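You operate a simulated robot arm through the tools that you are given. There is no shell and no other tool. Be economical: measure what you need, move in short steps, check, and stop when the job is done.

The job below is to be done with a simulated two-armed robot. You get a single attempt, and the scene is never put back.

## Task
Get the red box out of the stack and onto the Sample fridge.
Fine: slide the towel roll along the Stock fridge's top to the end where its white tray stands first, without lifting it; rest the yellow box on the Stock fridge's top, then put it back on the stack.

Only the result counts: the job must be done as asked and must still hold three seconds after the hand-in. Knocking over, shifting, dropping, spilling or breaking anything else fails it. Flat cloth is picked up by pressing the open fingertips on it (5 to 10 N) and closing them slowly along it; thin cloth reads only 2 to 8 mm in the jaws.

## Robot
Two 7-joint arms with two-finger parallel grippers on one trunk, on a base that drives. Base frame: it is fixed to the floor where the robot stands at the start and does not move with it; the origin is under the middle of the robot, x ahead of it, y to its left, z up. Lengths are in mm, angles in degrees, forces in N, time in s.
The left shoulder is at the start at [50, 187, 1160], the right one opposite. With the tool pointing down near the work surface each hand reaches from about 100 to 660 mm from the robot's upright axis, wherever it stands, measured 20 degrees to its own side. Places, roughly: top of the sample fridge [700, 500, 800]; top of the stock fridge [700, -100, 800]. Payload 3.43 kg a hand.
Tool frame (each hand has its own): the origin (TCP) lies between the finger pads and is the grasp point; the fingertips stand 30 mm ahead of it; z points along the fingers, y is the line along which they close. Largest opening 94 mm; finger width 28, thickness 10; the body of the gripper, 50 by 96 mm, starts 55 mm behind the TCP.
Orientation is that of the tool frame in the base frame, as a unit quaternion [w, x, y, z]. With the fingers straight down and closing along the base's y, the tool's x points along the base's -x, its y along +y and its z along -z.

## Interface
- The arms move only by the tool step_arm. It takes "left_targets", "right_targets" or both (then of equal length, played together; a hand with none holds still); each is a list of rows, each a list of 3 entries, a list of its own where there are three numbers: the turn, a rotation vector about the tool's x, y, z in units of 6 degrees (1.0 is 6 degrees), then the shift along the tool's x, y, z in units of 50 mm (1.0 is 50 mm), then the gripper command, from -1 (shut) to 1 (fully open), values between in proportion. In form: [[[ax, ay, az], [dx, dy, dz], grip], ...]. A call has 1 to 12 rows; each row shifts and turns the commanded pose from where the row before left it, along the tool's axes as they then stand. A call with a number of a shift or a turn outside -1 to 1 is refused whole. Rows are played at 5 a second. More than 50 mm and 8.6 degrees between two rows, or a gripper value outside its range, and nothing of the call is played. Where a pose cannot be reached the arm comes as near as it can. A force on the tool above 40 N (or 10 N above the force at the start of the call, whichever is more), or a blocked arm, ends the call early, and 0.2 s more pass. Each finger travels about 153 mm/s and halts on what it meets, pressing with about 42 N; the grip force reading is that of the motor and also rises with nothing between the fingers. The clock runs only during rows and for 0.2 s after the last one: add rows that do not move to give the fingers time. It gives the time, the measured TCP pose, the force on the tool (base axes), the opening and the grip force at its end, in the units of the frame above (readings bear some noise), with the torque about the TCP (base axes, N m) and any sound that the robot's microphone picked up.
- Cameras (640 x 400 px; columns grow to the right, rows downward): "scene" is now at [149.8, -10.9, 1340.7]; the picture's right is [-0.13, -0.99, 0.00], its down [-0.38, 0.05, -0.92] and it looks along [0.92, -0.12, -0.38] (base axes); focal length 214 px, centre (320, 200). "left" rides on the left gripper at [76, -14, -103] in its tool frame; the picture's right is [0.18, 0.98, 0.00], its down [-0.75, 0.14, -0.64] and it looks along [-0.63, 0.12, 0.77] (tool axes); focal length 243 px, centre (320, 200). "right" rides on the right gripper at [76, 14, -103] in its tool frame; the picture's right is [-0.18, 0.98, 0.00], its down [-0.75, -0.14, -0.64] and it looks along [-0.63, -0.12, 0.77] (tool axes); focal length 243 px, centre (320, 200). There is no depth. A picture from a camera that has moved, and an enlarged one, comes with that camera's place and axes in the base frame and with its lens.
- get_image(camera): a new picture of that camera. No time passes.
- move_column(by): slides the trunk up (or, below 0, down) by that many mm; the arms and the scene camera ride with it, the base frame stays. It gives what a move gives, with no picture.
- drive_base(legs): drives the robot by 1 to 6 legs, each [ahead, left, turn to the left] in mm, mm and degrees, along the robot's own axes; the way and the turn of a leg run together, so that a leg with both is an arc; at most 1500 mm and 180 degrees a leg. The arms and the cameras ride along, it lands a little off, and it stops where it bumps. It gives what a move gives.
- turn_head(pan, tilt): turns the head with the scene camera to pan (to the left, within 80 degrees either way) and tilt (down, from -29 to 69), counted from straight ahead of the robot. It gives what a move gives.
- enlarge(camera, box): a new picture of the part [left, top, right, bottom] of that camera's present view, enlarged. No time passes.
- job_done(): hands the job in; it is judged then, once.

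Work in short steps. Places have to be worked out from the pictures, the camera data and where the tool is seen: move nearer, look again, correct. Check each grasp and each placing, and mend what went wrong. You have 120 turns and 100 pictures in all, those below and enlarged ones among them. Open the grippers and draw the arms clear of the work before you hand the job in, unless the task says otherwise; then end with one line.

The tools are called as name(argument=value, ...) on one line, values as JSON. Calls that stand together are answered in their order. step_arm: Moves the arms, as the interface text tells. Its arguments: {"type":"object","properties":{"left_targets":{"type":"array","items":{"type":"array"}},"right_targets":{"type":"array","items":{"type":"array"}}},"required":[]} The other tools are called the same way: move_column (by) slides the trunk up or down; drive_base (legs) drives the base; turn_head (pan, tilt) turns the head that bears the scene camera; get_image (camera) takes a picture; enlarge (camera, box) takes an enlarged picture of a part of a camera's view; job_done () hands the job in.

At the start:

```text
time: 0.0
left_tcp_pos: [440.1, 149.6, 1261.2]
left_tcp_rot: [0.0, -0.001, 1.0, 0.0]
left_ft_force: [0.3, -0.4, 0.9]
left_wrist_torque: [-0.01, 0.04, 0.0]
left_opening: 94.0
left_grip_force: 0.1
right_tcp_pos: [322.8, -112.4, 1246.9]
right_tcp_rot: [0.0, 0.0, 1.0, 0.0]
right_ft_force: [0.1, 0.8, 0.2]
right_wrist_torque: [0.0, 0.03, 0.02]
right_opening: 94.3
right_grip_force: 0.0
trunk travel left (down, up): [-375.0, 57.0]
robot x, y, heading: [1.7, -3.1, 0.2]
head pan, tilt: [-7.3, 22.5]
```

scene: 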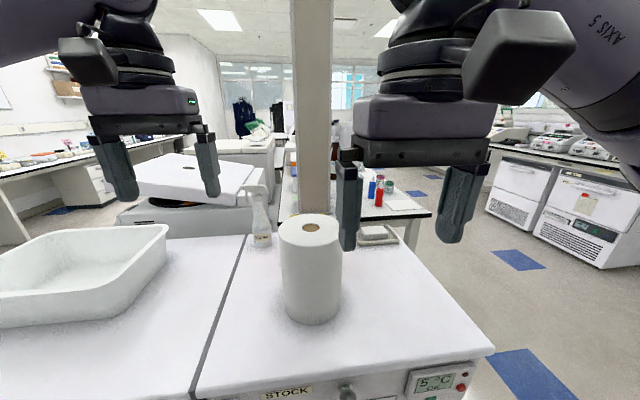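
right: 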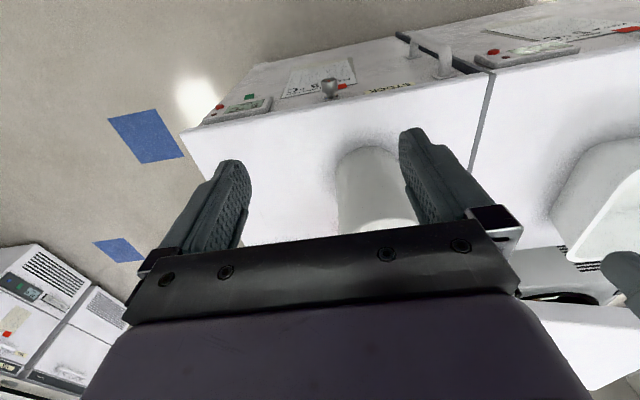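
left: 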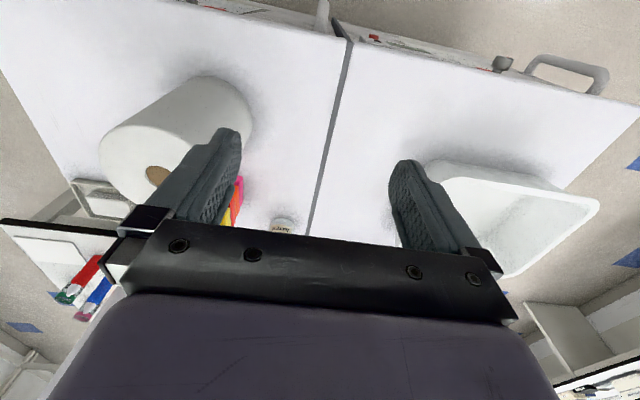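

The stack seems to stand behind the towel roll on the Stock fridge (coloured edges in the left view). I look closer at both wrist and scene views.

enlarge(camera="scene", box=[180, 160, 500, 360])

enlarge(camera="left", box=[60, 60, 380, 260])

```text
2.00 times, centred on (340, 260) of scene
camera zoom: at [149.8, -10.9, 1340.7], right [-0.13, -0.99, 0.0], down [-0.38, 0.05, -0.92], along [0.92, -0.12, -0.38], focal length 429 px, centre (280, 80)
```

zoom: 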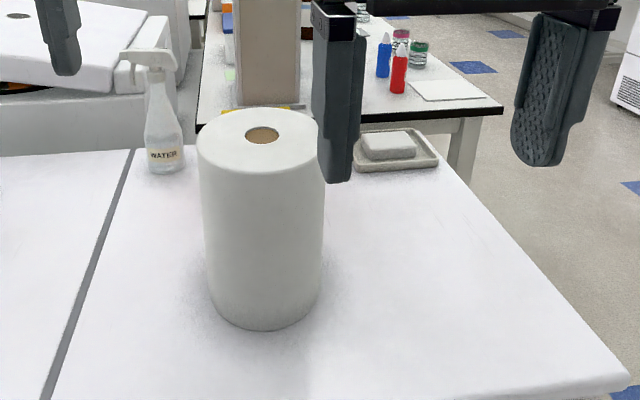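

```text
2.00 times, centred on (220, 160) of left
camera zoom: at [364.5, 135.3, 1365.4], right [-0.18, 0.98, 0.0], down [0.75, 0.14, 0.64], along [0.63, 0.12, -0.77], focal length 485 px, centre (520, 280)
```

zoom: 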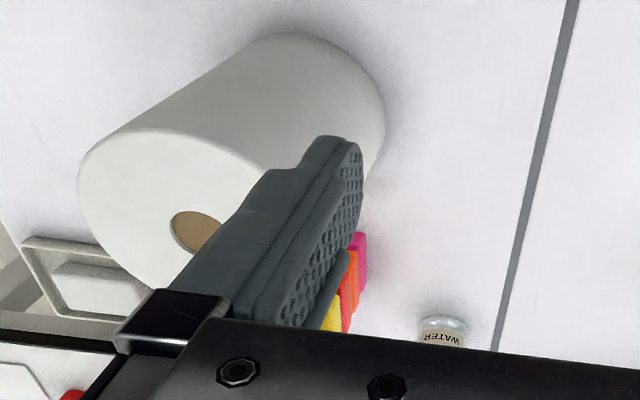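

The stack is hidden behind the roll. I move both hands apart sideways to open the scene camera's view.

step_arm(left_targets=[[[0, 0, 0], [0, 1, 0], 1], [[0, 0, 0], [0, 1, 0], 1], [[0, 0, 0], [0, 1, 0], 1], [[0, 0, 0], [0, 1, 0], 1]], right_targets=[[[0, 0, 0], [0, -1, 0], 1], [[0, 0, 0], [0, -1, 0], 1], [[0, 0, 0], [0, -1, 0], 1], [[0, 0, 0], [0, -1, 0], 1]])

move_column(by=55)

turn_head(pan=-10, tilt=35)

get_image(camera="scene")

```text
time: 1.0
left_tcp_pos: [440.4, 350.9, 1261.0]
left_tcp_rot: [0.0, 0.0, 1.0, -0.001]
left_ft_force: [-1.1, -0.7, -0.3]
left_wrist_torque: [0.01, -0.04, 0.02]
left_opening: 94.0
left_grip_force: 0.1
right_tcp_pos: [321.9, -311.1, 1249.9]
right_tcp_rot: [0.002, -0.001, 1.0, 0.001]
right_ft_force: [0.7, -0.1, -0.9]
right_wrist_torque: [0.01, 0.03, 0.03]
right_opening: 94.0
right_grip_force: 0.1
trunk travel left (down, up): [-375.0, 57.0]
robot x, y, heading: [0.5, 2.8, -0.3]
head pan, tilt: [-7.3, 22.5]
```

```text
time: 2.0
left_tcp_pos: [441.3, 349.9, 1316.9]
left_tcp_rot: [0.001, 0.0, 1.0, 0.0]
left_ft_force: [-0.1, -1.1, -0.1]
left_wrist_torque: [-0.02, 0.0, 0.02]
left_opening: 94.1
left_grip_force: 0.0
right_tcp_pos: [322.6, -311.0, 1304.2]
right_tcp_rot: [0.0, 0.001, 1.0, 0.0]
right_ft_force: [0.5, 1.2, 1.1]
right_wrist_torque: [0.01, -0.03, 0.04]
right_opening: 93.9
right_grip_force: 0.1
trunk travel left (down, up): [-430.0, 2.0]
robot x, y, heading: [-2.1, 0.2, -0.0]
head pan, tilt: [-7.3, 22.5]
```

```text
time: 2.7
left_tcp_pos: [442.8, 349.7, 1317.4]
left_tcp_rot: [0.001, 0.0, 1.0, 0.001]
left_ft_force: [0.9, 0.8, 0.5]
left_wrist_torque: [-0.02, 0.01, -0.04]
left_opening: 94.2
left_grip_force: 0.1
right_tcp_pos: [322.1, -312.4, 1304.0]
right_tcp_rot: [0.0, 0.0, 1.0, 0.0]
right_ft_force: [0.4, 0.3, 0.1]
right_wrist_torque: [-0.04, 0.02, -0.01]
right_opening: 93.8
right_grip_force: 0.0
trunk travel left (down, up): [-430.0, 2.0]
robot x, y, heading: [-1.5, -0.5, 0.2]
head pan, tilt: [-10.0, 35.0]
```

```text
94 pictures are left
camera scene: at [144.5, -14.4, 1376.0], right [-0.17, -0.98, 0.0], down [-0.56, 0.1, -0.82], along [0.81, -0.14, -0.57], focal length 214 px, centre (320, 200)
```

scene: 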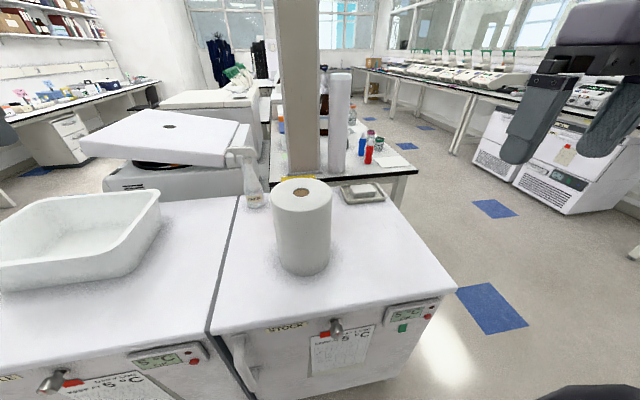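

The white tray (soap-dish type) stands at the right, far corner of the Stock fridge; the spray bottle at the left. I raise no more; I shut the left fingers and bring the left hand over to look behind the roll.

step_arm(left_targets=[[[0, 0, 0], [-1, -1, 0], -1], [[0, 0, 0], [-1, -1, 0], -1], [[0, 0, 0], [-1, -1, 0], -1], [[0, 0, 0], [0, -1, 0], -1], [[0, 0, 0], [0, -1, 0], -1]])

get_image(camera="left")

turn_head(pan=0, tilt=69)

get_image(camera="scene")

```text
refused: row 1 steps farther than a row can; nothing moved
```

```text
93 pictures are left
camera left: at [365.5, 336.0, 1420.1], right [-0.18, 0.98, 0.0], down [0.75, 0.14, 0.64], along [0.63, 0.12, -0.77], focal length 243 px, centre (320, 200)
```

left: 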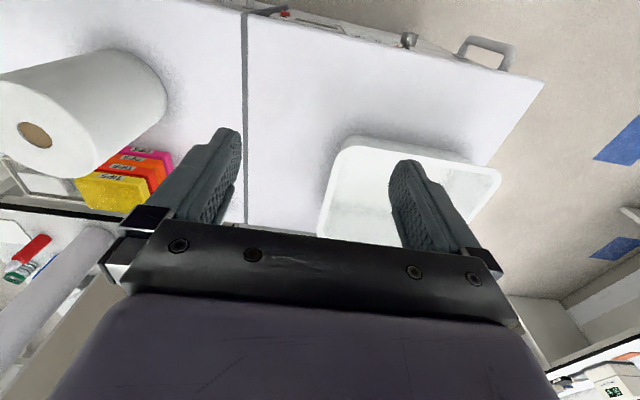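

```text
time: 3.7
left_tcp_pos: [442.2, 349.7, 1316.8]
left_tcp_rot: [0.0, 0.0, 1.0, 0.0]
left_ft_force: [0.0, 1.3, -0.3]
left_wrist_torque: [0.0, 0.01, -0.02]
left_opening: 93.8
left_grip_force: 0.1
right_tcp_pos: [321.6, -310.8, 1304.5]
right_tcp_rot: [0.0, 0.001, 1.0, 0.0]
right_ft_force: [-0.5, 0.6, -0.4]
right_wrist_torque: [-0.06, 0.0, 0.02]
right_opening: 93.9
right_grip_force: 0.0
trunk travel left (down, up): [-430.0, 2.0]
robot x, y, heading: [-4.6, -1.4, -0.2]
head pan, tilt: [0.0, 68.8]
```

```text
92 pictures are left
camera scene: at [113.8, 0.9, 1332.3], right [0.0, -1.0, 0.0], down [-0.93, 0.0, -0.36], along [0.36, 0.0, -0.93], focal length 214 px, centre (320, 200)
```

scene: 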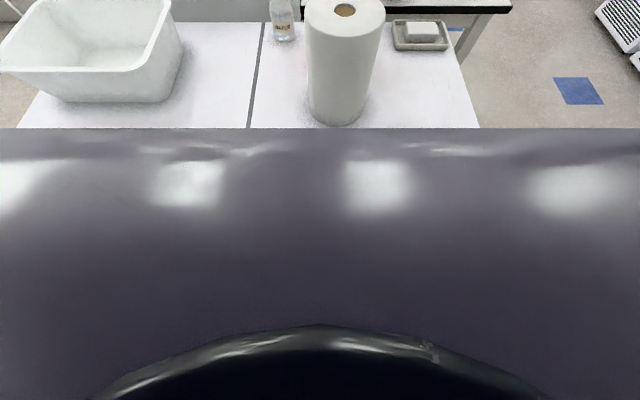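

The stack has at least pink, orange/red and yellow layers. I move the left hand with legal step sizes for a closer view.

step_arm(left_targets=[[[0, 0, 0], [-0.7, -0.7, 0], -1], [[0, 0, 0], [-0.7, -0.7, 0], -1], [[0, 0, 0], [-0.7, -0.7, 0], -1], [[0, 0, 0], [-0.7, -0.7, 0], -1], [[0, 0, 0], [0, -0.9, 0], -1], [[0, 0, 0], [0, -0.9, 0], -1]])

get_image(camera="left")

```text
time: 5.1
left_tcp_pos: [549.5, 103.3, 1293.0]
left_tcp_rot: [0.0, 0.001, 1.0, 0.0]
left_ft_force: [-0.2, -0.2, -0.5]
left_wrist_torque: [0.01, 0.02, 0.0]
left_opening: 0.0
left_grip_force: 32.6
left hand out of reach, approached as far as the arm can: row 4, 5, 6
right_tcp_pos: [322.4, -312.1, 1305.0]
right_tcp_rot: [0.0, 0.0, 1.0, 0.001]
right_ft_force: [0.5, 0.5, -0.1]
right_wrist_torque: [0.04, 0.02, 0.0]
right_opening: 94.0
right_grip_force: 0.0
trunk travel left (down, up): [-430.0, 2.0]
robot x, y, heading: [1.4, 0.6, -0.1]
head pan, tilt: [0.0, 68.8]
```

```text
91 pictures are left
camera left: at [473.0, 89.4, 1395.7], right [-0.18, 0.98, 0.0], down [0.75, 0.14, 0.64], along [0.63, 0.12, -0.77], focal length 243 px, centre (320, 200)
```

left: 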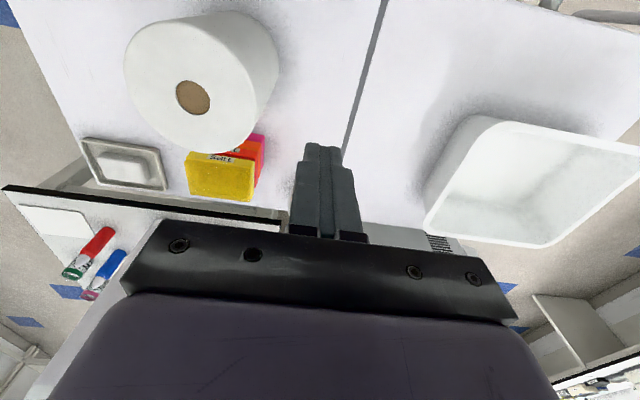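

enlarge(camera="left", box=[60, 120, 300, 270])

```text
2.67 times, centred on (180, 195) of left
camera zoom: at [473.0, 89.4, 1395.7], right [-0.18, 0.98, 0.0], down [0.75, 0.14, 0.64], along [0.63, 0.12, -0.77], focal length 647 px, centre (693, 213)
```

zoom: 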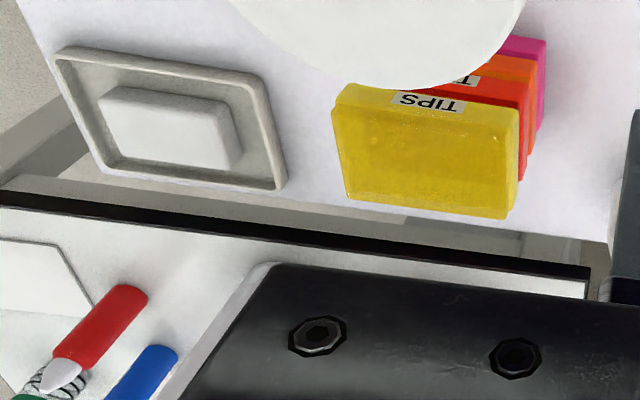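

Stack from the top: yellow, red, orange, pink, at about x 820, y -70. I drive ahead 120 mm to bring it nearer into reach, then look.

drive_base(legs=[[120, 0, 0]])

turn_head(pan=-5, tilt=40)

get_image(camera="scene")

get_image(camera="left")

```text
time: 6.4
left_tcp_pos: [652.9, 102.7, 1292.8]
left_tcp_rot: [0.0, 0.001, 1.0, -0.001]
left_ft_force: [-0.3, 0.3, 0.4]
left_wrist_torque: [0.02, -0.01, -0.03]
left_opening: 0.0
left_grip_force: 32.8
right_tcp_pos: [424.9, -312.1, 1304.0]
right_tcp_rot: [0.0, 0.002, 1.0, 0.0]
right_ft_force: [-0.1, 0.2, 0.5]
right_wrist_torque: [0.0, -0.05, 0.03]
right_opening: 93.9
right_grip_force: 0.1
trunk travel left (down, up): [-430.0, 2.0]
robot x, y, heading: [102.8, -3.3, -0.4]
head pan, tilt: [0.0, 68.8]
stopped in leg 1: the robot was blocked; the commanded pose is now the measured one
```

```text
time: 7.3
left_tcp_pos: [656.4, 102.6, 1290.4]
left_tcp_rot: [-0.001, 0.001, 1.0, 0.0]
left_ft_force: [0.1, -0.1, 0.0]
left_wrist_torque: [0.01, -0.01, 0.01]
left_opening: 0.3
left_grip_force: 32.9
right_tcp_pos: [426.3, -312.0, 1302.4]
right_tcp_rot: [-0.001, 0.002, 1.0, 0.0]
right_ft_force: [-0.1, -0.6, 0.1]
right_wrist_torque: [0.03, 0.02, -0.01]
right_opening: 94.1
right_grip_force: 0.1
trunk travel left (down, up): [-430.0, 2.0]
robot x, y, heading: [105.9, -0.2, -0.3]
head pan, tilt: [-5.0, 40.0]
```

```text
89 pictures are left
camera scene: at [247.0, -7.0, 1368.3], right [-0.09, -1.0, 0.0], down [-0.64, 0.06, -0.77], along [0.76, -0.07, -0.64], focal length 214 px, centre (320, 200)
```

scene: 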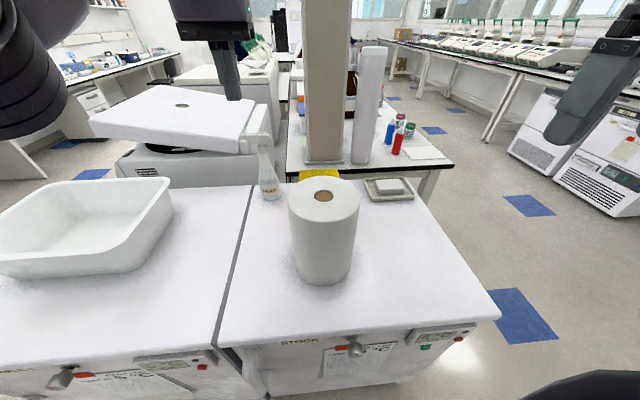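

```text
88 pictures are left
camera left: at [579.1, 89.4, 1394.4], right [-0.18, 0.98, 0.0], down [0.76, 0.14, 0.64], along [0.63, 0.12, -0.77], focal length 243 px, centre (320, 200)
```

left: 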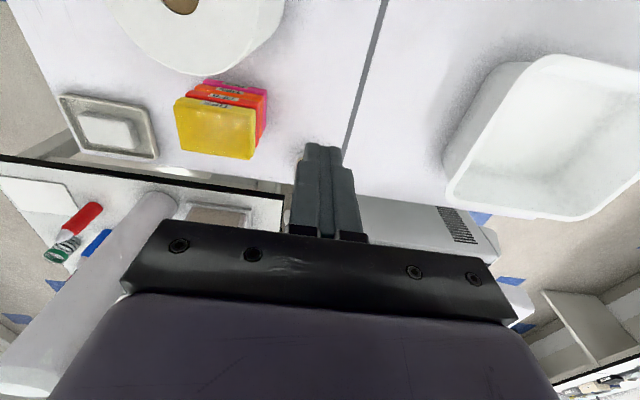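

Blocked at the fridge front; I back off 5 mm. Then I tilt the left hand so that its camera looks straight down at the roll and stack.

drive_base(legs=[[-5, 0, 0]])

step_arm(left_targets=[[[0, 1, 0], [0, -0.5, 0], -1], [[0, 1, 0], [0, -0.5, 0], -1], [[0, 1, 0], [0, -0.5, 0], -1], [[0, 1, 0], [0, -0.5, 0], -1], [[0, 1, 0], [0, 0, 0], -1], [[0, 1, 0], [0, 0, 0], -1], [[0, 0, 0], [0, 0, 0], -1]])

get_image(camera="left")

```text
time: 8.1
left_tcp_pos: [651.1, 102.6, 1290.5]
left_tcp_rot: [-0.001, 0.001, 1.0, 0.0]
left_ft_force: [0.6, -0.8, -0.4]
left_wrist_torque: [-0.02, -0.02, 0.01]
left_opening: 0.0
left_grip_force: 32.8
right_tcp_pos: [421.3, -312.8, 1303.5]
right_tcp_rot: [-0.002, 0.001, 1.0, 0.0]
right_ft_force: [0.4, -0.5, 0.0]
right_wrist_torque: [-0.01, 0.03, 0.0]
right_opening: 93.9
right_grip_force: 0.0
trunk travel left (down, up): [-430.0, 2.0]
robot x, y, heading: [97.8, 0.1, -0.4]
head pan, tilt: [-5.0, 40.0]
```

```text
time: 9.7
left_tcp_pos: [520.0, -11.3, 1202.1]
left_tcp_rot: [-0.31, 0.002, 0.951, 0.0]
left_ft_force: [-0.8, -0.1, 0.3]
left_wrist_torque: [0.01, 0.03, -0.01]
left_opening: 0.0
left_grip_force: 33.6
left hand out of reach, approached as far as the arm can: row 1, 2, 3, 4, 5, 6
right_tcp_pos: [422.7, -313.1, 1302.6]
right_tcp_rot: [-0.001, 0.001, 1.0, 0.0]
right_ft_force: [-0.2, -0.7, -0.8]
right_wrist_torque: [-0.03, -0.01, -0.03]
right_opening: 93.9
right_grip_force: 0.0
trunk travel left (down, up): [-430.0, 2.0]
robot x, y, heading: [96.5, -0.2, -0.3]
head pan, tilt: [-5.0, 40.0]
```

```text
87 pictures are left
camera left: at [518.7, -25.5, 1330.7], right [-0.15, 0.98, 0.11], down [0.99, 0.14, 0.08], along [0.06, 0.12, -0.99], focal length 243 px, centre (320, 200)
```

left: 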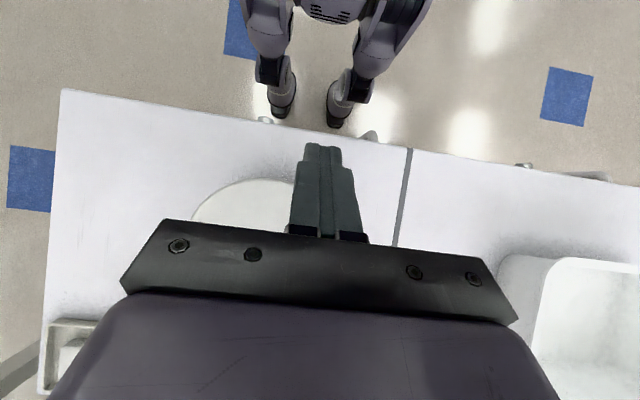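

I untilt the hand and shift it left, then will descend beside the roll to see the gap between roll and stack.

step_arm(left_targets=[[[0, -1, 0], [0, 0.7, 0], -1], [[0, -1, 0], [0, 0.7, 0], -1], [[0, -1, 0], [0, 0.6, 0], -1], [[0, -1, 0], [0, 0.6, 0], -1], [[0, -1, 0], [0, 0, 0], -1], [[0, -1, 0], [0, 0, 0], -1], [[0, 0, 0], [0, 0, 0], -1]])

```text
time: 11.3
left_tcp_pos: [521.1, 119.0, 1200.8]
left_tcp_rot: [0.001, 0.001, 1.0, -0.001]
left_ft_force: [-0.3, 0.6, 0.6]
left_wrist_torque: [0.03, -0.01, -0.04]
left_opening: 0.0
left_grip_force: 33.2
right_tcp_pos: [422.2, -313.2, 1303.6]
right_tcp_rot: [-0.001, 0.002, 1.0, 0.0]
right_ft_force: [-0.4, -0.6, -1.0]
right_wrist_torque: [0.02, 0.02, 0.01]
right_opening: 93.8
right_grip_force: 0.0
trunk travel left (down, up): [-430.0, 2.0]
robot x, y, heading: [101.2, 1.7, -0.1]
head pan, tilt: [-5.0, 40.0]
```

step_arm(left_targets=[[[0, 0, 0], [-0.6, 0.1, 0.6], -1], [[0, 0, 0], [-0.6, 0.1, 0.6], -1], [[0, 0, 0], [-0.6, 0, 0.6], -1], [[0, 0, 0], [-0.6, 0, 0.6], -1], [[0, 0, 0], [-0.6, 0, 0.6], -1], [[0, 0, 0], [-0.4, 0, 0], -1]])

get_image(camera="left")

```text
time: 12.7
left_tcp_pos: [687.8, 131.7, 1051.0]
left_tcp_rot: [-0.002, 0.001, 1.0, 0.0]
left_ft_force: [-0.4, -0.2, 0.8]
left_wrist_torque: [-0.02, 0.0, 0.01]
left_opening: 0.0
left_grip_force: 33.3
right_tcp_pos: [421.8, -314.2, 1303.4]
right_tcp_rot: [-0.001, 0.002, 1.0, -0.001]
right_ft_force: [0.5, -1.2, 0.5]
right_wrist_torque: [-0.03, -0.02, -0.06]
right_opening: 93.9
right_grip_force: 0.0
trunk travel left (down, up): [-430.0, 2.0]
robot x, y, heading: [103.0, -3.1, -0.2]
head pan, tilt: [-5.0, 40.0]
```

```text
86 pictures are left
camera left: at [612.8, 116.9, 1155.3], right [-0.18, 0.98, 0.0], down [0.76, 0.14, 0.64], along [0.63, 0.12, -0.77], focal length 243 px, centre (320, 200)
```

left: 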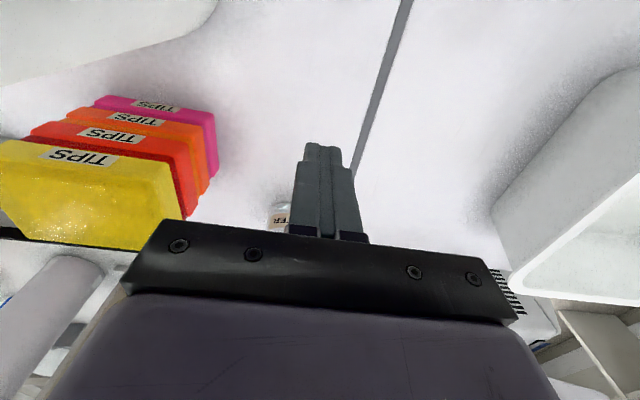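

enlarge(camera="left", box=[0, 70, 240, 270])

```text
2.00 times, centred on (120, 170) of left
camera zoom: at [612.8, 116.9, 1155.3], right [-0.18, 0.98, 0.0], down [0.76, 0.14, 0.64], along [0.63, 0.12, -0.77], focal length 485 px, centre (720, 260)
```

zoom: 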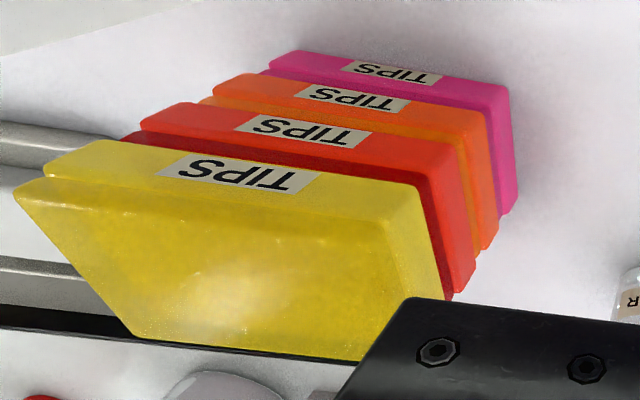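

The boxes (about 85 mm deep, 125 wide, 50 high each) stand at x≈745–830, y≈-115…10, top ≈1000; too far for a tool-down grasp from the front, so later I'll work from the fridge's right side. First the roll (centre ≈[635,-45], radius ≈80): I set the left hand to cradle it from its left side. Draw back and yaw the hand.

step_arm(left_targets=[[[0, 0, -0.5], [0.7, 0.5, -0.4], -1], [[0, 0, -0.5], [0.7, 0.5, -0.4], -1], [[0, 0, -1], [0.2, 0.3, 0], 1], [[0, 0, -1], [0, 0, 0], 1], [[0, 0, -1], [0, 0, 0], 1], [[0, 0, -1], [0, 0, 0], 1], [[0, 0, -1], [0, 0, 0], 1], [[0, 0, -1], [0, 0, 0], 1], [[0, 0, -1], [0, 0, 0], 1], [[0, 0, -1], [0, 0, 0], 1], [[0, 0, -1], [0, 0, 0], 1], [[0, 0, -1], [0, 0, 0], 1]])

```text
time: 15.3
left_tcp_pos: [607.7, 192.8, 1089.4]
left_tcp_rot: [-0.001, -0.544, 0.839, 0.0]
left_ft_force: [-0.3, -0.2, 0.3]
left_wrist_torque: [0.02, -0.01, 0.0]
left_opening: 93.9
left_grip_force: 0.0
right_tcp_pos: [422.2, -312.1, 1303.9]
right_tcp_rot: [-0.002, 0.002, 1.0, 0.0]
right_ft_force: [0.0, 0.3, -0.2]
right_wrist_torque: [0.0, 0.0, 0.01]
right_opening: 93.9
right_grip_force: 0.1
trunk travel left (down, up): [-430.0, 2.0]
robot x, y, heading: [101.3, -2.0, -0.1]
head pan, tilt: [-5.0, 40.0]
```

Yaw is 66°; I add 12° more and tilt the hand 54° so its fingers point to -y and down.

step_arm(left_targets=[[[0, 0, -1], [0, 0, 0], 1], [[0, 0, -1], [0, 0, 0], 1], [[0, 1, 0], [0, 0, 0], 1], [[0, 1, 0], [0, 0, 0], 1], [[0, 1, 0], [0, 0, 0], 1], [[0, 1, 0], [0, 0, 0], 1], [[0, 1, 0], [0, 0, 0], 1], [[0, 1, 0], [0, 0, 0], 1], [[0, 1, 0], [0, 0, 0], 1], [[0, 1, 0], [0, 0, 0], 1], [[0, 1, 0], [0, 0, 0], 1]])

get_image(camera="left")

get_image(camera="scene")

```text
time: 17.7
left_tcp_pos: [607.5, 192.7, 1088.0]
left_tcp_rot: [-0.355, -0.56, 0.692, -0.285]
left_ft_force: [-0.4, 0.0, 0.4]
left_wrist_torque: [0.0, 0.01, 0.02]
left_opening: 94.1
left_grip_force: 0.0
right_tcp_pos: [422.0, -311.9, 1303.5]
right_tcp_rot: [-0.001, 0.002, 1.0, -0.001]
right_ft_force: [-0.1, 0.4, -0.5]
right_wrist_torque: [0.0, -0.04, -0.01]
right_opening: 94.0
right_grip_force: 0.0
trunk travel left (down, up): [-430.0, 2.0]
robot x, y, heading: [101.3, -0.1, -0.3]
head pan, tilt: [-5.0, 40.0]
```

```text
84 pictures are left
camera left: at [629.9, 227.8, 1212.6], right [-0.98, 0.1, 0.15], down [0.06, 0.97, -0.23], along [-0.17, -0.22, -0.96], focal length 243 px, centre (320, 200)
```

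left: 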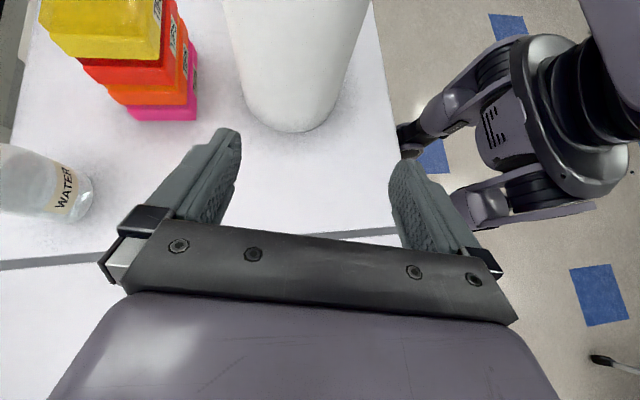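

```text
83 pictures are left
camera scene: at [242.4, -6.9, 1368.4], right [-0.09, -1.0, 0.0], down [-0.64, 0.06, -0.77], along [0.76, -0.07, -0.64], focal length 214 px, centre (320, 200)
```

scene: 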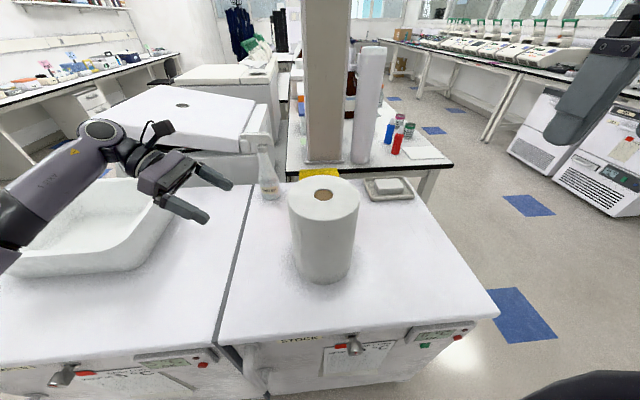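

From several views the fridge top is at z≈838, its right end at y≈-445, and the roll's centre ≈[608,-52], radius ≈84. I bring the open left hand down to the left of the roll, tips about 20 mm above the top.

step_arm(left_targets=[[[0, 0, 0], [-0.4, -0.16, 0.58], 1], [[0, 0, 0], [-0.4, -0.16, 0.58], 1], [[0, 0, 0], [-0.4, -0.16, 0.58], 1], [[0, 0, 0], [-0.4, -0.16, 0.58], 1], [[0, 0, 0], [-0.4, -0.16, 0.58], 1], [[0, 0, 0], [-0.4, -0.16, 0.58], 1]])

get_image(camera="left")

get_image(camera="scene")

```text
time: 19.1
left_tcp_pos: [639.4, 111.9, 889.9]
left_tcp_rot: [-0.354, -0.56, 0.693, -0.285]
left_ft_force: [0.0, -0.4, -0.4]
left_wrist_torque: [0.02, 0.02, 0.04]
left_opening: 94.1
left_grip_force: 0.0
right_tcp_pos: [422.4, -312.4, 1304.3]
right_tcp_rot: [-0.001, 0.002, 1.0, 0.001]
right_ft_force: [1.0, -0.5, 0.9]
right_wrist_torque: [0.0, 0.0, -0.01]
right_opening: 93.9
right_grip_force: 0.1
trunk travel left (down, up): [-430.0, 2.0]
robot x, y, heading: [100.2, -3.1, -0.1]
head pan, tilt: [-5.0, 40.0]
```

```text
82 pictures are left
camera left: at [661.4, 146.3, 1012.9], right [-0.98, 0.1, 0.15], down [0.06, 0.97, -0.23], along [-0.17, -0.22, -0.96], focal length 243 px, centre (320, 200)
```

left: 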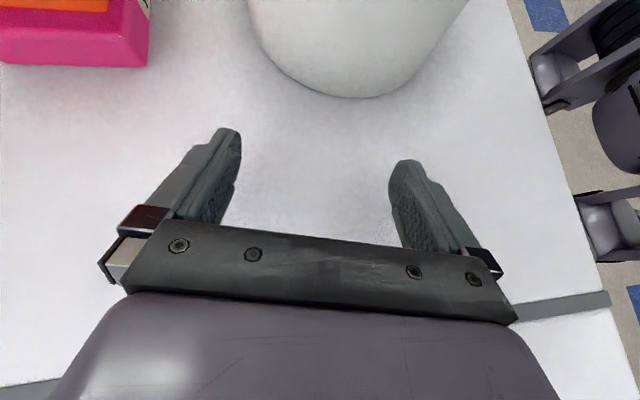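

```text
81 pictures are left
camera scene: at [242.6, -7.4, 1368.3], right [-0.09, -1.0, 0.0], down [-0.64, 0.06, -0.77], along [0.76, -0.07, -0.64], focal length 214 px, centre (320, 200)
```

scene: 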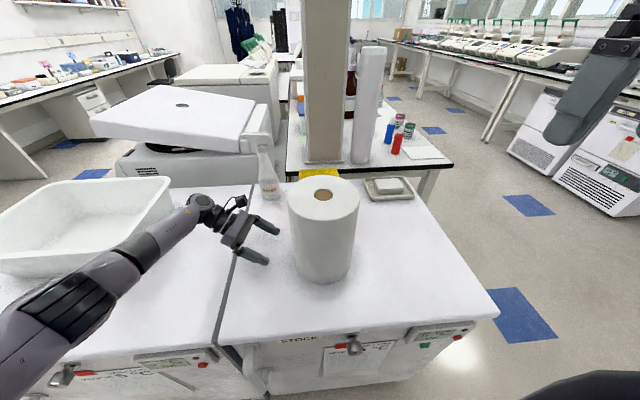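

Aligned with the roll. I lower 8 mm and advance about 80 mm to near contact.

step_arm(left_targets=[[[0, 0, 0], [-0.13, 0, 0.094], 1], [[0, 0, 0], [0.234, 0, 0.324], 1], [[0, 0, 0], [0.234, 0, 0.324], 1], [[0, 0, 0], [0.234, 0, 0.324], 1], [[0, 0, 0], [0.117, 0, 0.162], 1], [[0, 0, 0], [0.117, 0, 0.162], 1]])

get_image(camera="left")

```text
time: 20.5
left_tcp_pos: [623.4, 36.3, 883.4]
left_tcp_rot: [-0.354, -0.56, 0.692, -0.286]
left_ft_force: [-1.1, 2.5, 0.0]
left_wrist_torque: [-0.03, 0.05, -0.12]
left_opening: 94.3
left_grip_force: 0.1
right_tcp_pos: [421.5, -313.3, 1304.4]
right_tcp_rot: [-0.001, 0.002, 1.0, 0.001]
right_ft_force: [0.4, 0.0, -0.5]
right_wrist_torque: [-0.02, -0.01, -0.04]
right_opening: 93.9
right_grip_force: 0.0
trunk travel left (down, up): [-430.0, 2.0]
robot x, y, heading: [99.3, 0.6, -0.2]
head pan, tilt: [-5.0, 40.0]
```

```text
80 pictures are left
camera left: at [644.8, 69.7, 1006.1], right [-0.98, 0.1, 0.15], down [0.06, 0.97, -0.23], along [-0.17, -0.22, -0.96], focal length 243 px, centre (320, 200)
```

left: 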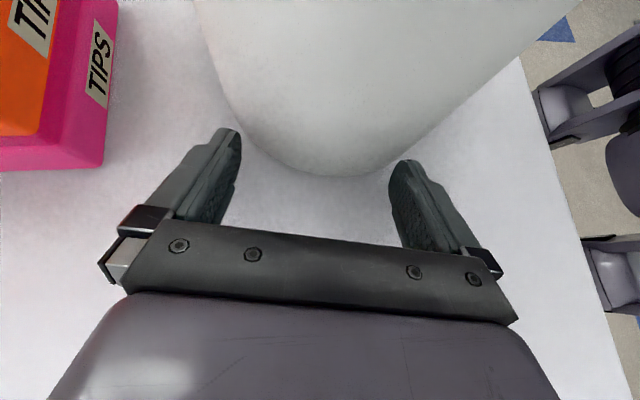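

Both tips just touch the roll (2.5 N) and cradle it. I push slowly along the top.

step_arm(left_targets=[[[0, 0, 0], [0.117, 0, 0.162], 1], [[0, 0, 0], [0.117, 0, 0.162], 1], [[0, 0, 0], [0.117, 0, 0.162], 1], [[0, 0, 0], [0.117, 0, 0.162], 1], [[0, 0, 0], [0.117, 0, 0.162], 1], [[0, 0, 0], [0.117, 0, 0.162], 1], [[0, 0, 0], [0.117, 0, 0.162], 1], [[0, 0, 0], [0.117, 0, 0.162], 1]])

get_image(camera="left")

get_image(camera="scene")

```text
time: 22.3
left_tcp_pos: [607.0, -43.9, 882.4]
left_tcp_rot: [-0.354, -0.561, 0.692, -0.285]
left_ft_force: [-0.1, 2.2, 1.8]
left_wrist_torque: [-0.04, 0.0, -0.05]
left_opening: 93.9
left_grip_force: 0.1
right_tcp_pos: [421.0, -312.0, 1303.8]
right_tcp_rot: [-0.001, 0.002, 1.0, 0.0]
right_ft_force: [0.5, 0.7, 0.0]
right_wrist_torque: [0.0, -0.01, 0.01]
right_opening: 93.7
right_grip_force: 0.1
trunk travel left (down, up): [-430.0, 2.0]
robot x, y, heading: [100.0, -0.3, -0.0]
head pan, tilt: [-5.0, 40.0]
```

```text
79 pictures are left
camera left: at [628.8, -8.6, 1005.0], right [-0.98, 0.1, 0.15], down [0.06, 0.97, -0.23], along [-0.17, -0.22, -0.96], focal length 243 px, centre (320, 200)
```

left: 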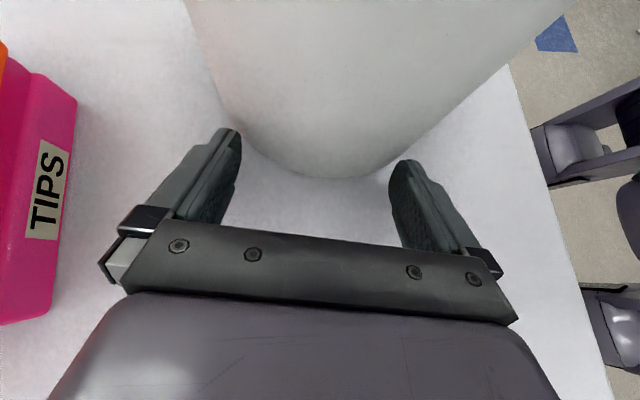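

```text
78 pictures are left
camera scene: at [242.2, -6.9, 1368.4], right [-0.09, -1.0, 0.0], down [-0.64, 0.06, -0.77], along [0.76, -0.07, -0.64], focal length 214 px, centre (320, 200)
```

scene: 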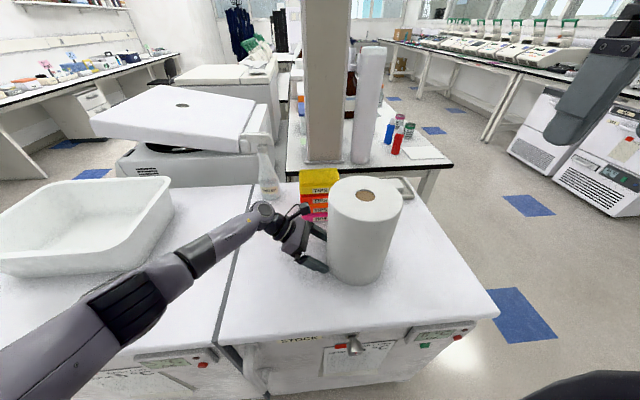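

The roll slides upright. I continue along the same line.

step_arm(left_targets=[[[0, 0, 0], [0.117, 0, 0.162], 1], [[0, 0, 0], [0.117, 0, 0.162], 1], [[0, 0, 0], [0.117, 0, 0.162], 1], [[0, 0, 0], [0.117, 0, 0.162], 1], [[0, 0, 0], [0.117, 0, 0.162], 1], [[0, 0, 0], [0.117, 0, 0.162], 1], [[0, 0, 0], [0.117, 0, 0.162], 1], [[0, 0, 0], [0.117, 0, 0.162], 1], [[0, 0, 0], [0.117, 0, 0.162], 1], [[0, 0, 0], [0.117, 0, 0.162], 1], [[0, 0, 0], [0.117, 0, 0.162], 1], [[0, 0, 0], [0.117, 0, 0.162], 1]])

get_image(camera="scene")

```text
time: 24.9
left_tcp_pos: [580.8, -159.4, 884.9]
left_tcp_rot: [-0.354, -0.561, 0.692, -0.286]
left_ft_force: [-0.8, 1.7, -1.2]
left_wrist_torque: [0.0, -0.01, -0.1]
left_opening: 94.0
left_grip_force: 0.0
right_tcp_pos: [421.9, -313.1, 1304.7]
right_tcp_rot: [-0.001, 0.001, 1.0, 0.0]
right_ft_force: [0.4, -0.2, -0.6]
right_wrist_torque: [-0.06, -0.01, -0.02]
right_opening: 94.0
right_grip_force: 0.1
trunk travel left (down, up): [-430.0, 2.0]
robot x, y, heading: [100.6, -0.2, -0.5]
head pan, tilt: [-5.0, 40.0]
```

```text
77 pictures are left
camera scene: at [242.2, -7.1, 1368.3], right [-0.09, -1.0, 0.0], down [-0.64, 0.06, -0.77], along [0.76, -0.07, -0.64], focal length 214 px, centre (320, 200)
```

scene: 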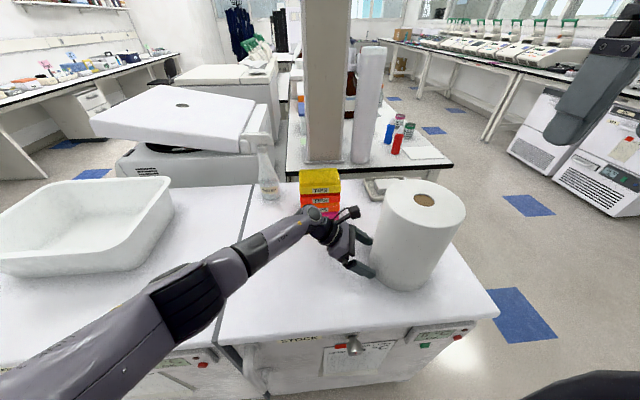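

About 105 mm remain between roll and right edge; I push 80 mm more.

step_arm(left_targets=[[[0, 0, 0], [0.117, 0, 0.162], 1], [[0, 0, 0], [0.117, 0, 0.162], 1], [[0, 0, 0], [0.117, 0, 0.162], 1], [[0, 0, 0], [0.117, 0, 0.162], 1], [[0, 0, 0], [0.117, 0, 0.162], 1], [[0, 0, 0], [0.117, 0, 0.162], 1], [[0, 0, 0], [0.117, 0, 0.162], 1], [[0, 0, 0], [0.117, 0, 0.162], 1]])

get_image(camera="scene")

get_image(camera="right")

```text
time: 25.7
left_tcp_pos: [590.6, -166.4, 878.1]
left_tcp_rot: [-0.353, -0.567, 0.686, -0.29]
left_ft_force: [-7.4, -7.1, 14.6]
left_wrist_torque: [-0.57, -0.42, -0.35]
left_opening: 90.3
left_grip_force: 0.2
left hand out of reach, approached as far as the arm can: row 4
right_tcp_pos: [420.7, -312.6, 1303.8]
right_tcp_rot: [-0.001, 0.003, 1.0, 0.0]
right_ft_force: [0.8, 0.4, -0.3]
right_wrist_torque: [-0.04, 0.06, -0.01]
right_opening: 94.0
right_grip_force: 0.1
trunk travel left (down, up): [-430.0, 2.0]
robot x, y, heading: [101.1, -1.2, -0.2]
head pan, tilt: [-5.0, 40.0]
stopped in row 4 (left hand): the force on the tool passed its limit at 58 N (the readings are from after the stop); the commanded pose is now the measured one
```

```text
76 pictures are left
camera scene: at [242.0, -6.5, 1368.5], right [-0.09, -1.0, 0.0], down [-0.64, 0.06, -0.77], along [0.76, -0.07, -0.64], focal length 214 px, centre (320, 200)
```

scene: 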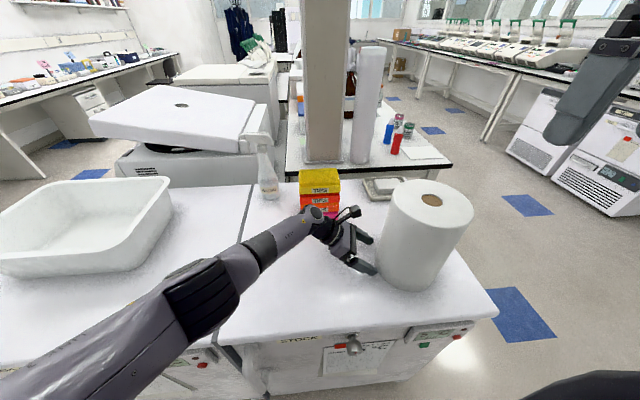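

```text
75 pictures are left
camera right: at [345.2, -297.0, 1406.3], right [0.19, 0.98, 0.0], down [0.75, -0.15, 0.64], along [0.63, -0.12, -0.77], focal length 243 px, centre (320, 200)
```

right: 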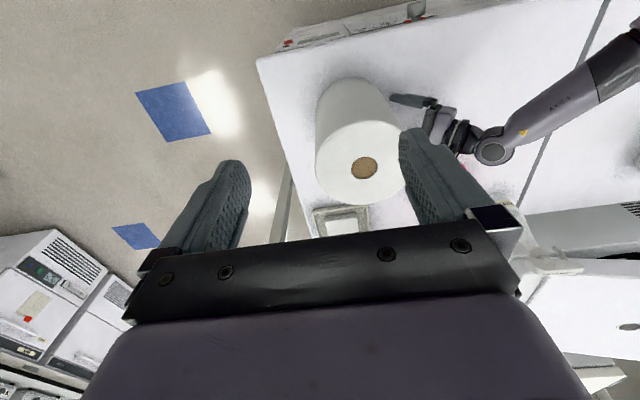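

The arm hit its reach limit and pressed something. I look through the left camera before withdrawing.

get_image(camera="left")

enlarge(camera="scene", box=[240, 140, 500, 310])

```text
74 pictures are left
camera left: at [610.8, -130.9, 1001.4], right [-0.98, 0.08, 0.15], down [0.04, 0.97, -0.24], along [-0.17, -0.23, -0.96], focal length 243 px, centre (320, 200)
```

left: 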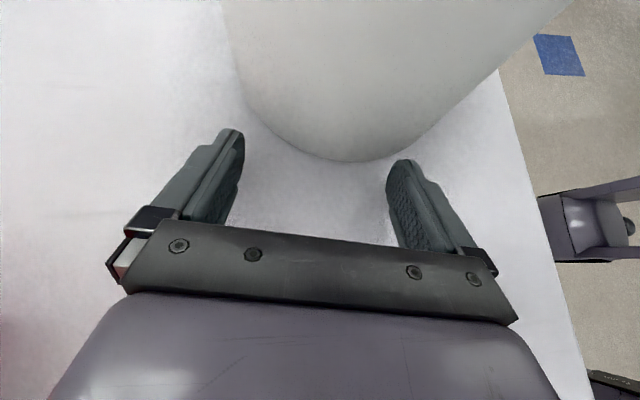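

```text
2.35 times, centred on (370, 225) of scene
camera zoom: at [242.0, -6.5, 1368.5], right [-0.09, -1.0, 0.0], down [-0.64, 0.06, -0.77], along [0.76, -0.07, -0.64], focal length 505 px, centre (202, 141)
```

zoom: 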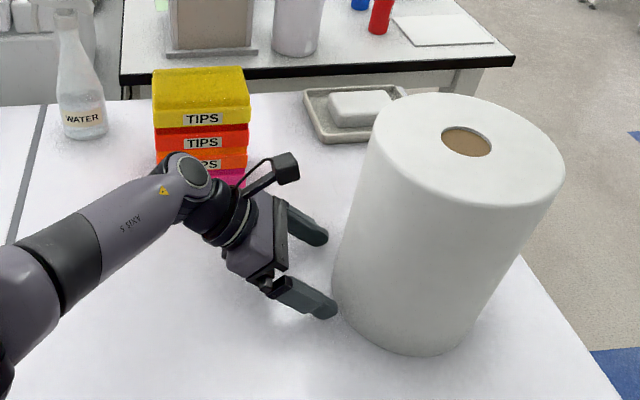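

The stack and roll stand fine; only reach is lacking. I lift slightly, withdraw the hand along its push line by 200 mm, then shift the base right.

step_arm(left_targets=[[[0, 0, 0], [0.16, 0, -0.12], 1], [[0, 0, 0], [-0.3, 0, -0.4], 1], [[0, 0, 0], [-0.58, 0, -0.8], 1], [[0, 0, 0], [-0.58, 0, -0.8], 1], [[0, 0, 0], [-0.58, 0, -0.8], 1], [[0, 0, 0], [-0.58, 0, -0.8], 1]])

drive_base(legs=[[-15, 0, 0], [0, -170, 0]])

get_image(camera="left")

get_image(camera="scene")

```text
time: 27.1
left_tcp_pos: [628.2, 53.1, 884.7]
left_tcp_rot: [-0.352, -0.569, 0.686, -0.287]
left_ft_force: [0.0, 0.4, -0.7]
left_wrist_torque: [-0.06, 0.01, 0.0]
left_opening: 93.9
left_grip_force: 0.1
right_tcp_pos: [421.0, -312.6, 1303.1]
right_tcp_rot: [-0.001, 0.004, 1.0, 0.0]
right_ft_force: [0.0, 0.5, -0.6]
right_wrist_torque: [0.0, -0.05, 0.02]
right_opening: 94.0
right_grip_force: 0.0
trunk travel left (down, up): [-430.0, 2.0]
robot x, y, heading: [102.5, -0.7, -0.6]
head pan, tilt: [-5.0, 40.0]
```

```text
time: 29.6
left_tcp_pos: [613.2, -122.5, 886.0]
left_tcp_rot: [-0.351, -0.569, 0.686, -0.287]
left_ft_force: [-0.5, 0.3, 0.6]
left_wrist_torque: [-0.03, 0.0, 0.0]
left_opening: 94.1
left_grip_force: 0.0
right_tcp_pos: [405.1, -488.3, 1303.9]
right_tcp_rot: [-0.001, 0.005, 1.0, -0.001]
right_ft_force: [0.1, -0.3, -0.1]
right_wrist_torque: [0.03, 0.01, -0.01]
right_opening: 93.9
right_grip_force: 0.1
trunk travel left (down, up): [-430.0, 2.0]
robot x, y, heading: [86.9, -173.8, -0.5]
head pan, tilt: [-5.0, 40.0]
```

```text
72 pictures are left
camera left: at [634.4, -87.4, 1007.8], right [-0.98, 0.08, 0.15], down [0.04, 0.97, -0.23], along [-0.17, -0.22, -0.96], focal length 243 px, centre (320, 200)
```

left: 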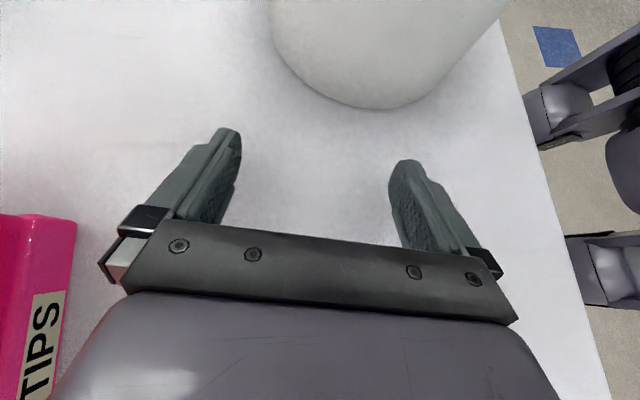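

```text
71 pictures are left
camera scene: at [225.9, -182.1, 1368.4], right [-0.1, -1.0, 0.0], down [-0.64, 0.06, -0.77], along [0.76, -0.07, -0.64], focal length 214 px, centre (320, 200)
```

scene: 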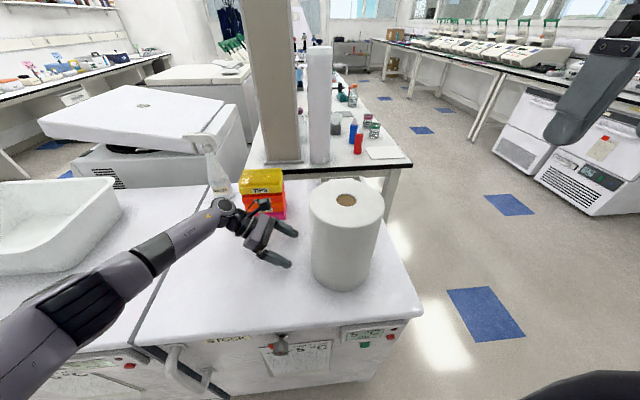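

Roll centre now ≈[550,-287]. I shift the hand 25 mm towards the front to centre the cradle, approach, and push the remaining ~55 mm.

step_arm(left_targets=[[[0, 0, 0], [0, 0.5, 0], 1], [[0, 0, 0], [0.21, 0, 0.29], 1], [[0, 0, 0], [0.21, 0, 0.29], 1], [[0, 0, 0], [0.21, 0, 0.29], 1], [[0, 0, 0], [0.117, 0, 0.162], 1], [[0, 0, 0], [0.117, 0, 0.162], 1], [[0, 0, 0], [0.117, 0, 0.162], 1], [[0, 0, 0], [0.117, 0, 0.162], 1], [[0, 0, 0], [0.117, 0, 0.162], 1]])

get_image(camera="left")

get_image(camera="scene")

```text
time: 31.6
left_tcp_pos: [571.2, -218.2, 885.2]
left_tcp_rot: [-0.352, -0.568, 0.686, -0.287]
left_ft_force: [0.0, 1.7, 0.4]
left_wrist_torque: [-0.01, 0.05, -0.06]
left_opening: 94.1
left_grip_force: 0.1
right_tcp_pos: [404.2, -487.4, 1304.9]
right_tcp_rot: [-0.001, 0.005, 1.0, 0.0]
right_ft_force: [0.2, 0.0, -0.4]
right_wrist_torque: [0.0, -0.01, 0.0]
right_opening: 93.8
right_grip_force: 0.0
trunk travel left (down, up): [-430.0, 2.0]
robot x, y, heading: [84.4, -170.5, -0.6]
head pan, tilt: [-5.0, 40.0]
```

```text
70 pictures are left
camera left: at [591.6, -184.5, 1007.6], right [-0.98, 0.08, 0.15], down [0.04, 0.97, -0.23], along [-0.17, -0.22, -0.96], focal length 243 px, centre (320, 200)
```

left: 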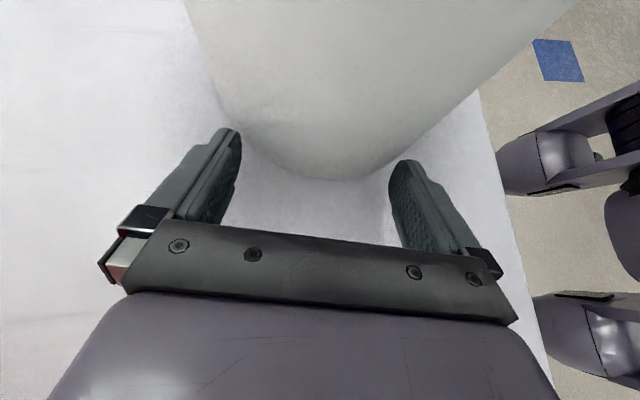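

```text
69 pictures are left
camera scene: at [225.8, -181.6, 1368.4], right [-0.1, -1.0, 0.0], down [-0.64, 0.06, -0.77], along [0.76, -0.07, -0.64], focal length 214 px, centre (320, 200)
```

scene: 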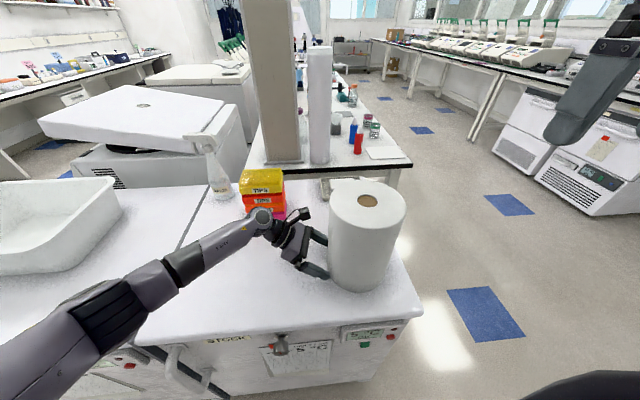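

Roughly 40 mm remain; two more small pushes, then withdraw the hand and raise it.

step_arm(left_targets=[[[0, 0, 0], [0.117, 0, 0.162], 1], [[0, 0, 0], [0.117, 0, 0.162], 1], [[0, 0, 0], [0, 0, 0], 1], [[0, 0, 0], [-0.3, 0, -0.4], 1], [[0, 0, 0], [-0.58, 0, -0.8], 1], [[0, 0, 0], [-0.58, 0, -0.8], 1], [[0, 0, 0], [-0.58, 0, -0.8], 1]])

get_image(camera="scene")

get_image(camera="right")

```text
time: 33.2
left_tcp_pos: [595.7, -68.6, 885.1]
left_tcp_rot: [-0.352, -0.569, 0.686, -0.287]
left_ft_force: [0.3, 0.0, -0.3]
left_wrist_torque: [0.01, -0.02, 0.0]
left_opening: 94.2
left_grip_force: 0.1
right_tcp_pos: [404.3, -487.7, 1303.8]
right_tcp_rot: [-0.001, 0.004, 1.0, 0.0]
right_ft_force: [0.0, 0.0, 0.8]
right_wrist_torque: [0.0, 0.0, 0.02]
right_opening: 94.1
right_grip_force: 0.0
trunk travel left (down, up): [-430.0, 2.0]
robot x, y, heading: [79.9, -176.0, -0.4]
head pan, tilt: [-5.0, 40.0]
```

```text
68 pictures are left
camera scene: at [225.9, -181.2, 1368.4], right [-0.1, -1.0, 0.0], down [-0.64, 0.06, -0.77], along [0.76, -0.07, -0.64], focal length 214 px, centre (320, 200)
```

scene: 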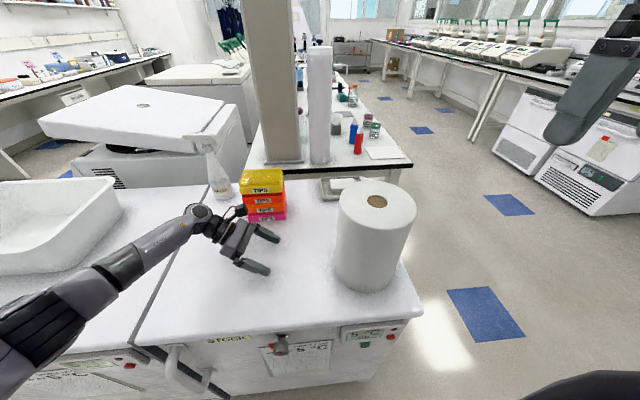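

```text
67 pictures are left
camera right: at [328.4, -472.1, 1405.9], right [0.19, 0.98, 0.0], down [0.75, -0.15, 0.64], along [0.63, -0.12, -0.77], focal length 243 px, centre (320, 200)
```

right: 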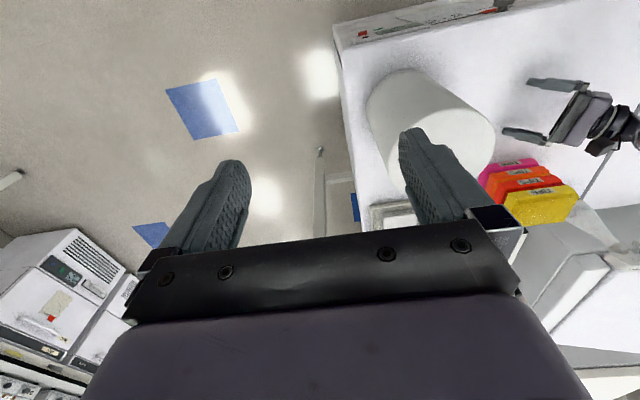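

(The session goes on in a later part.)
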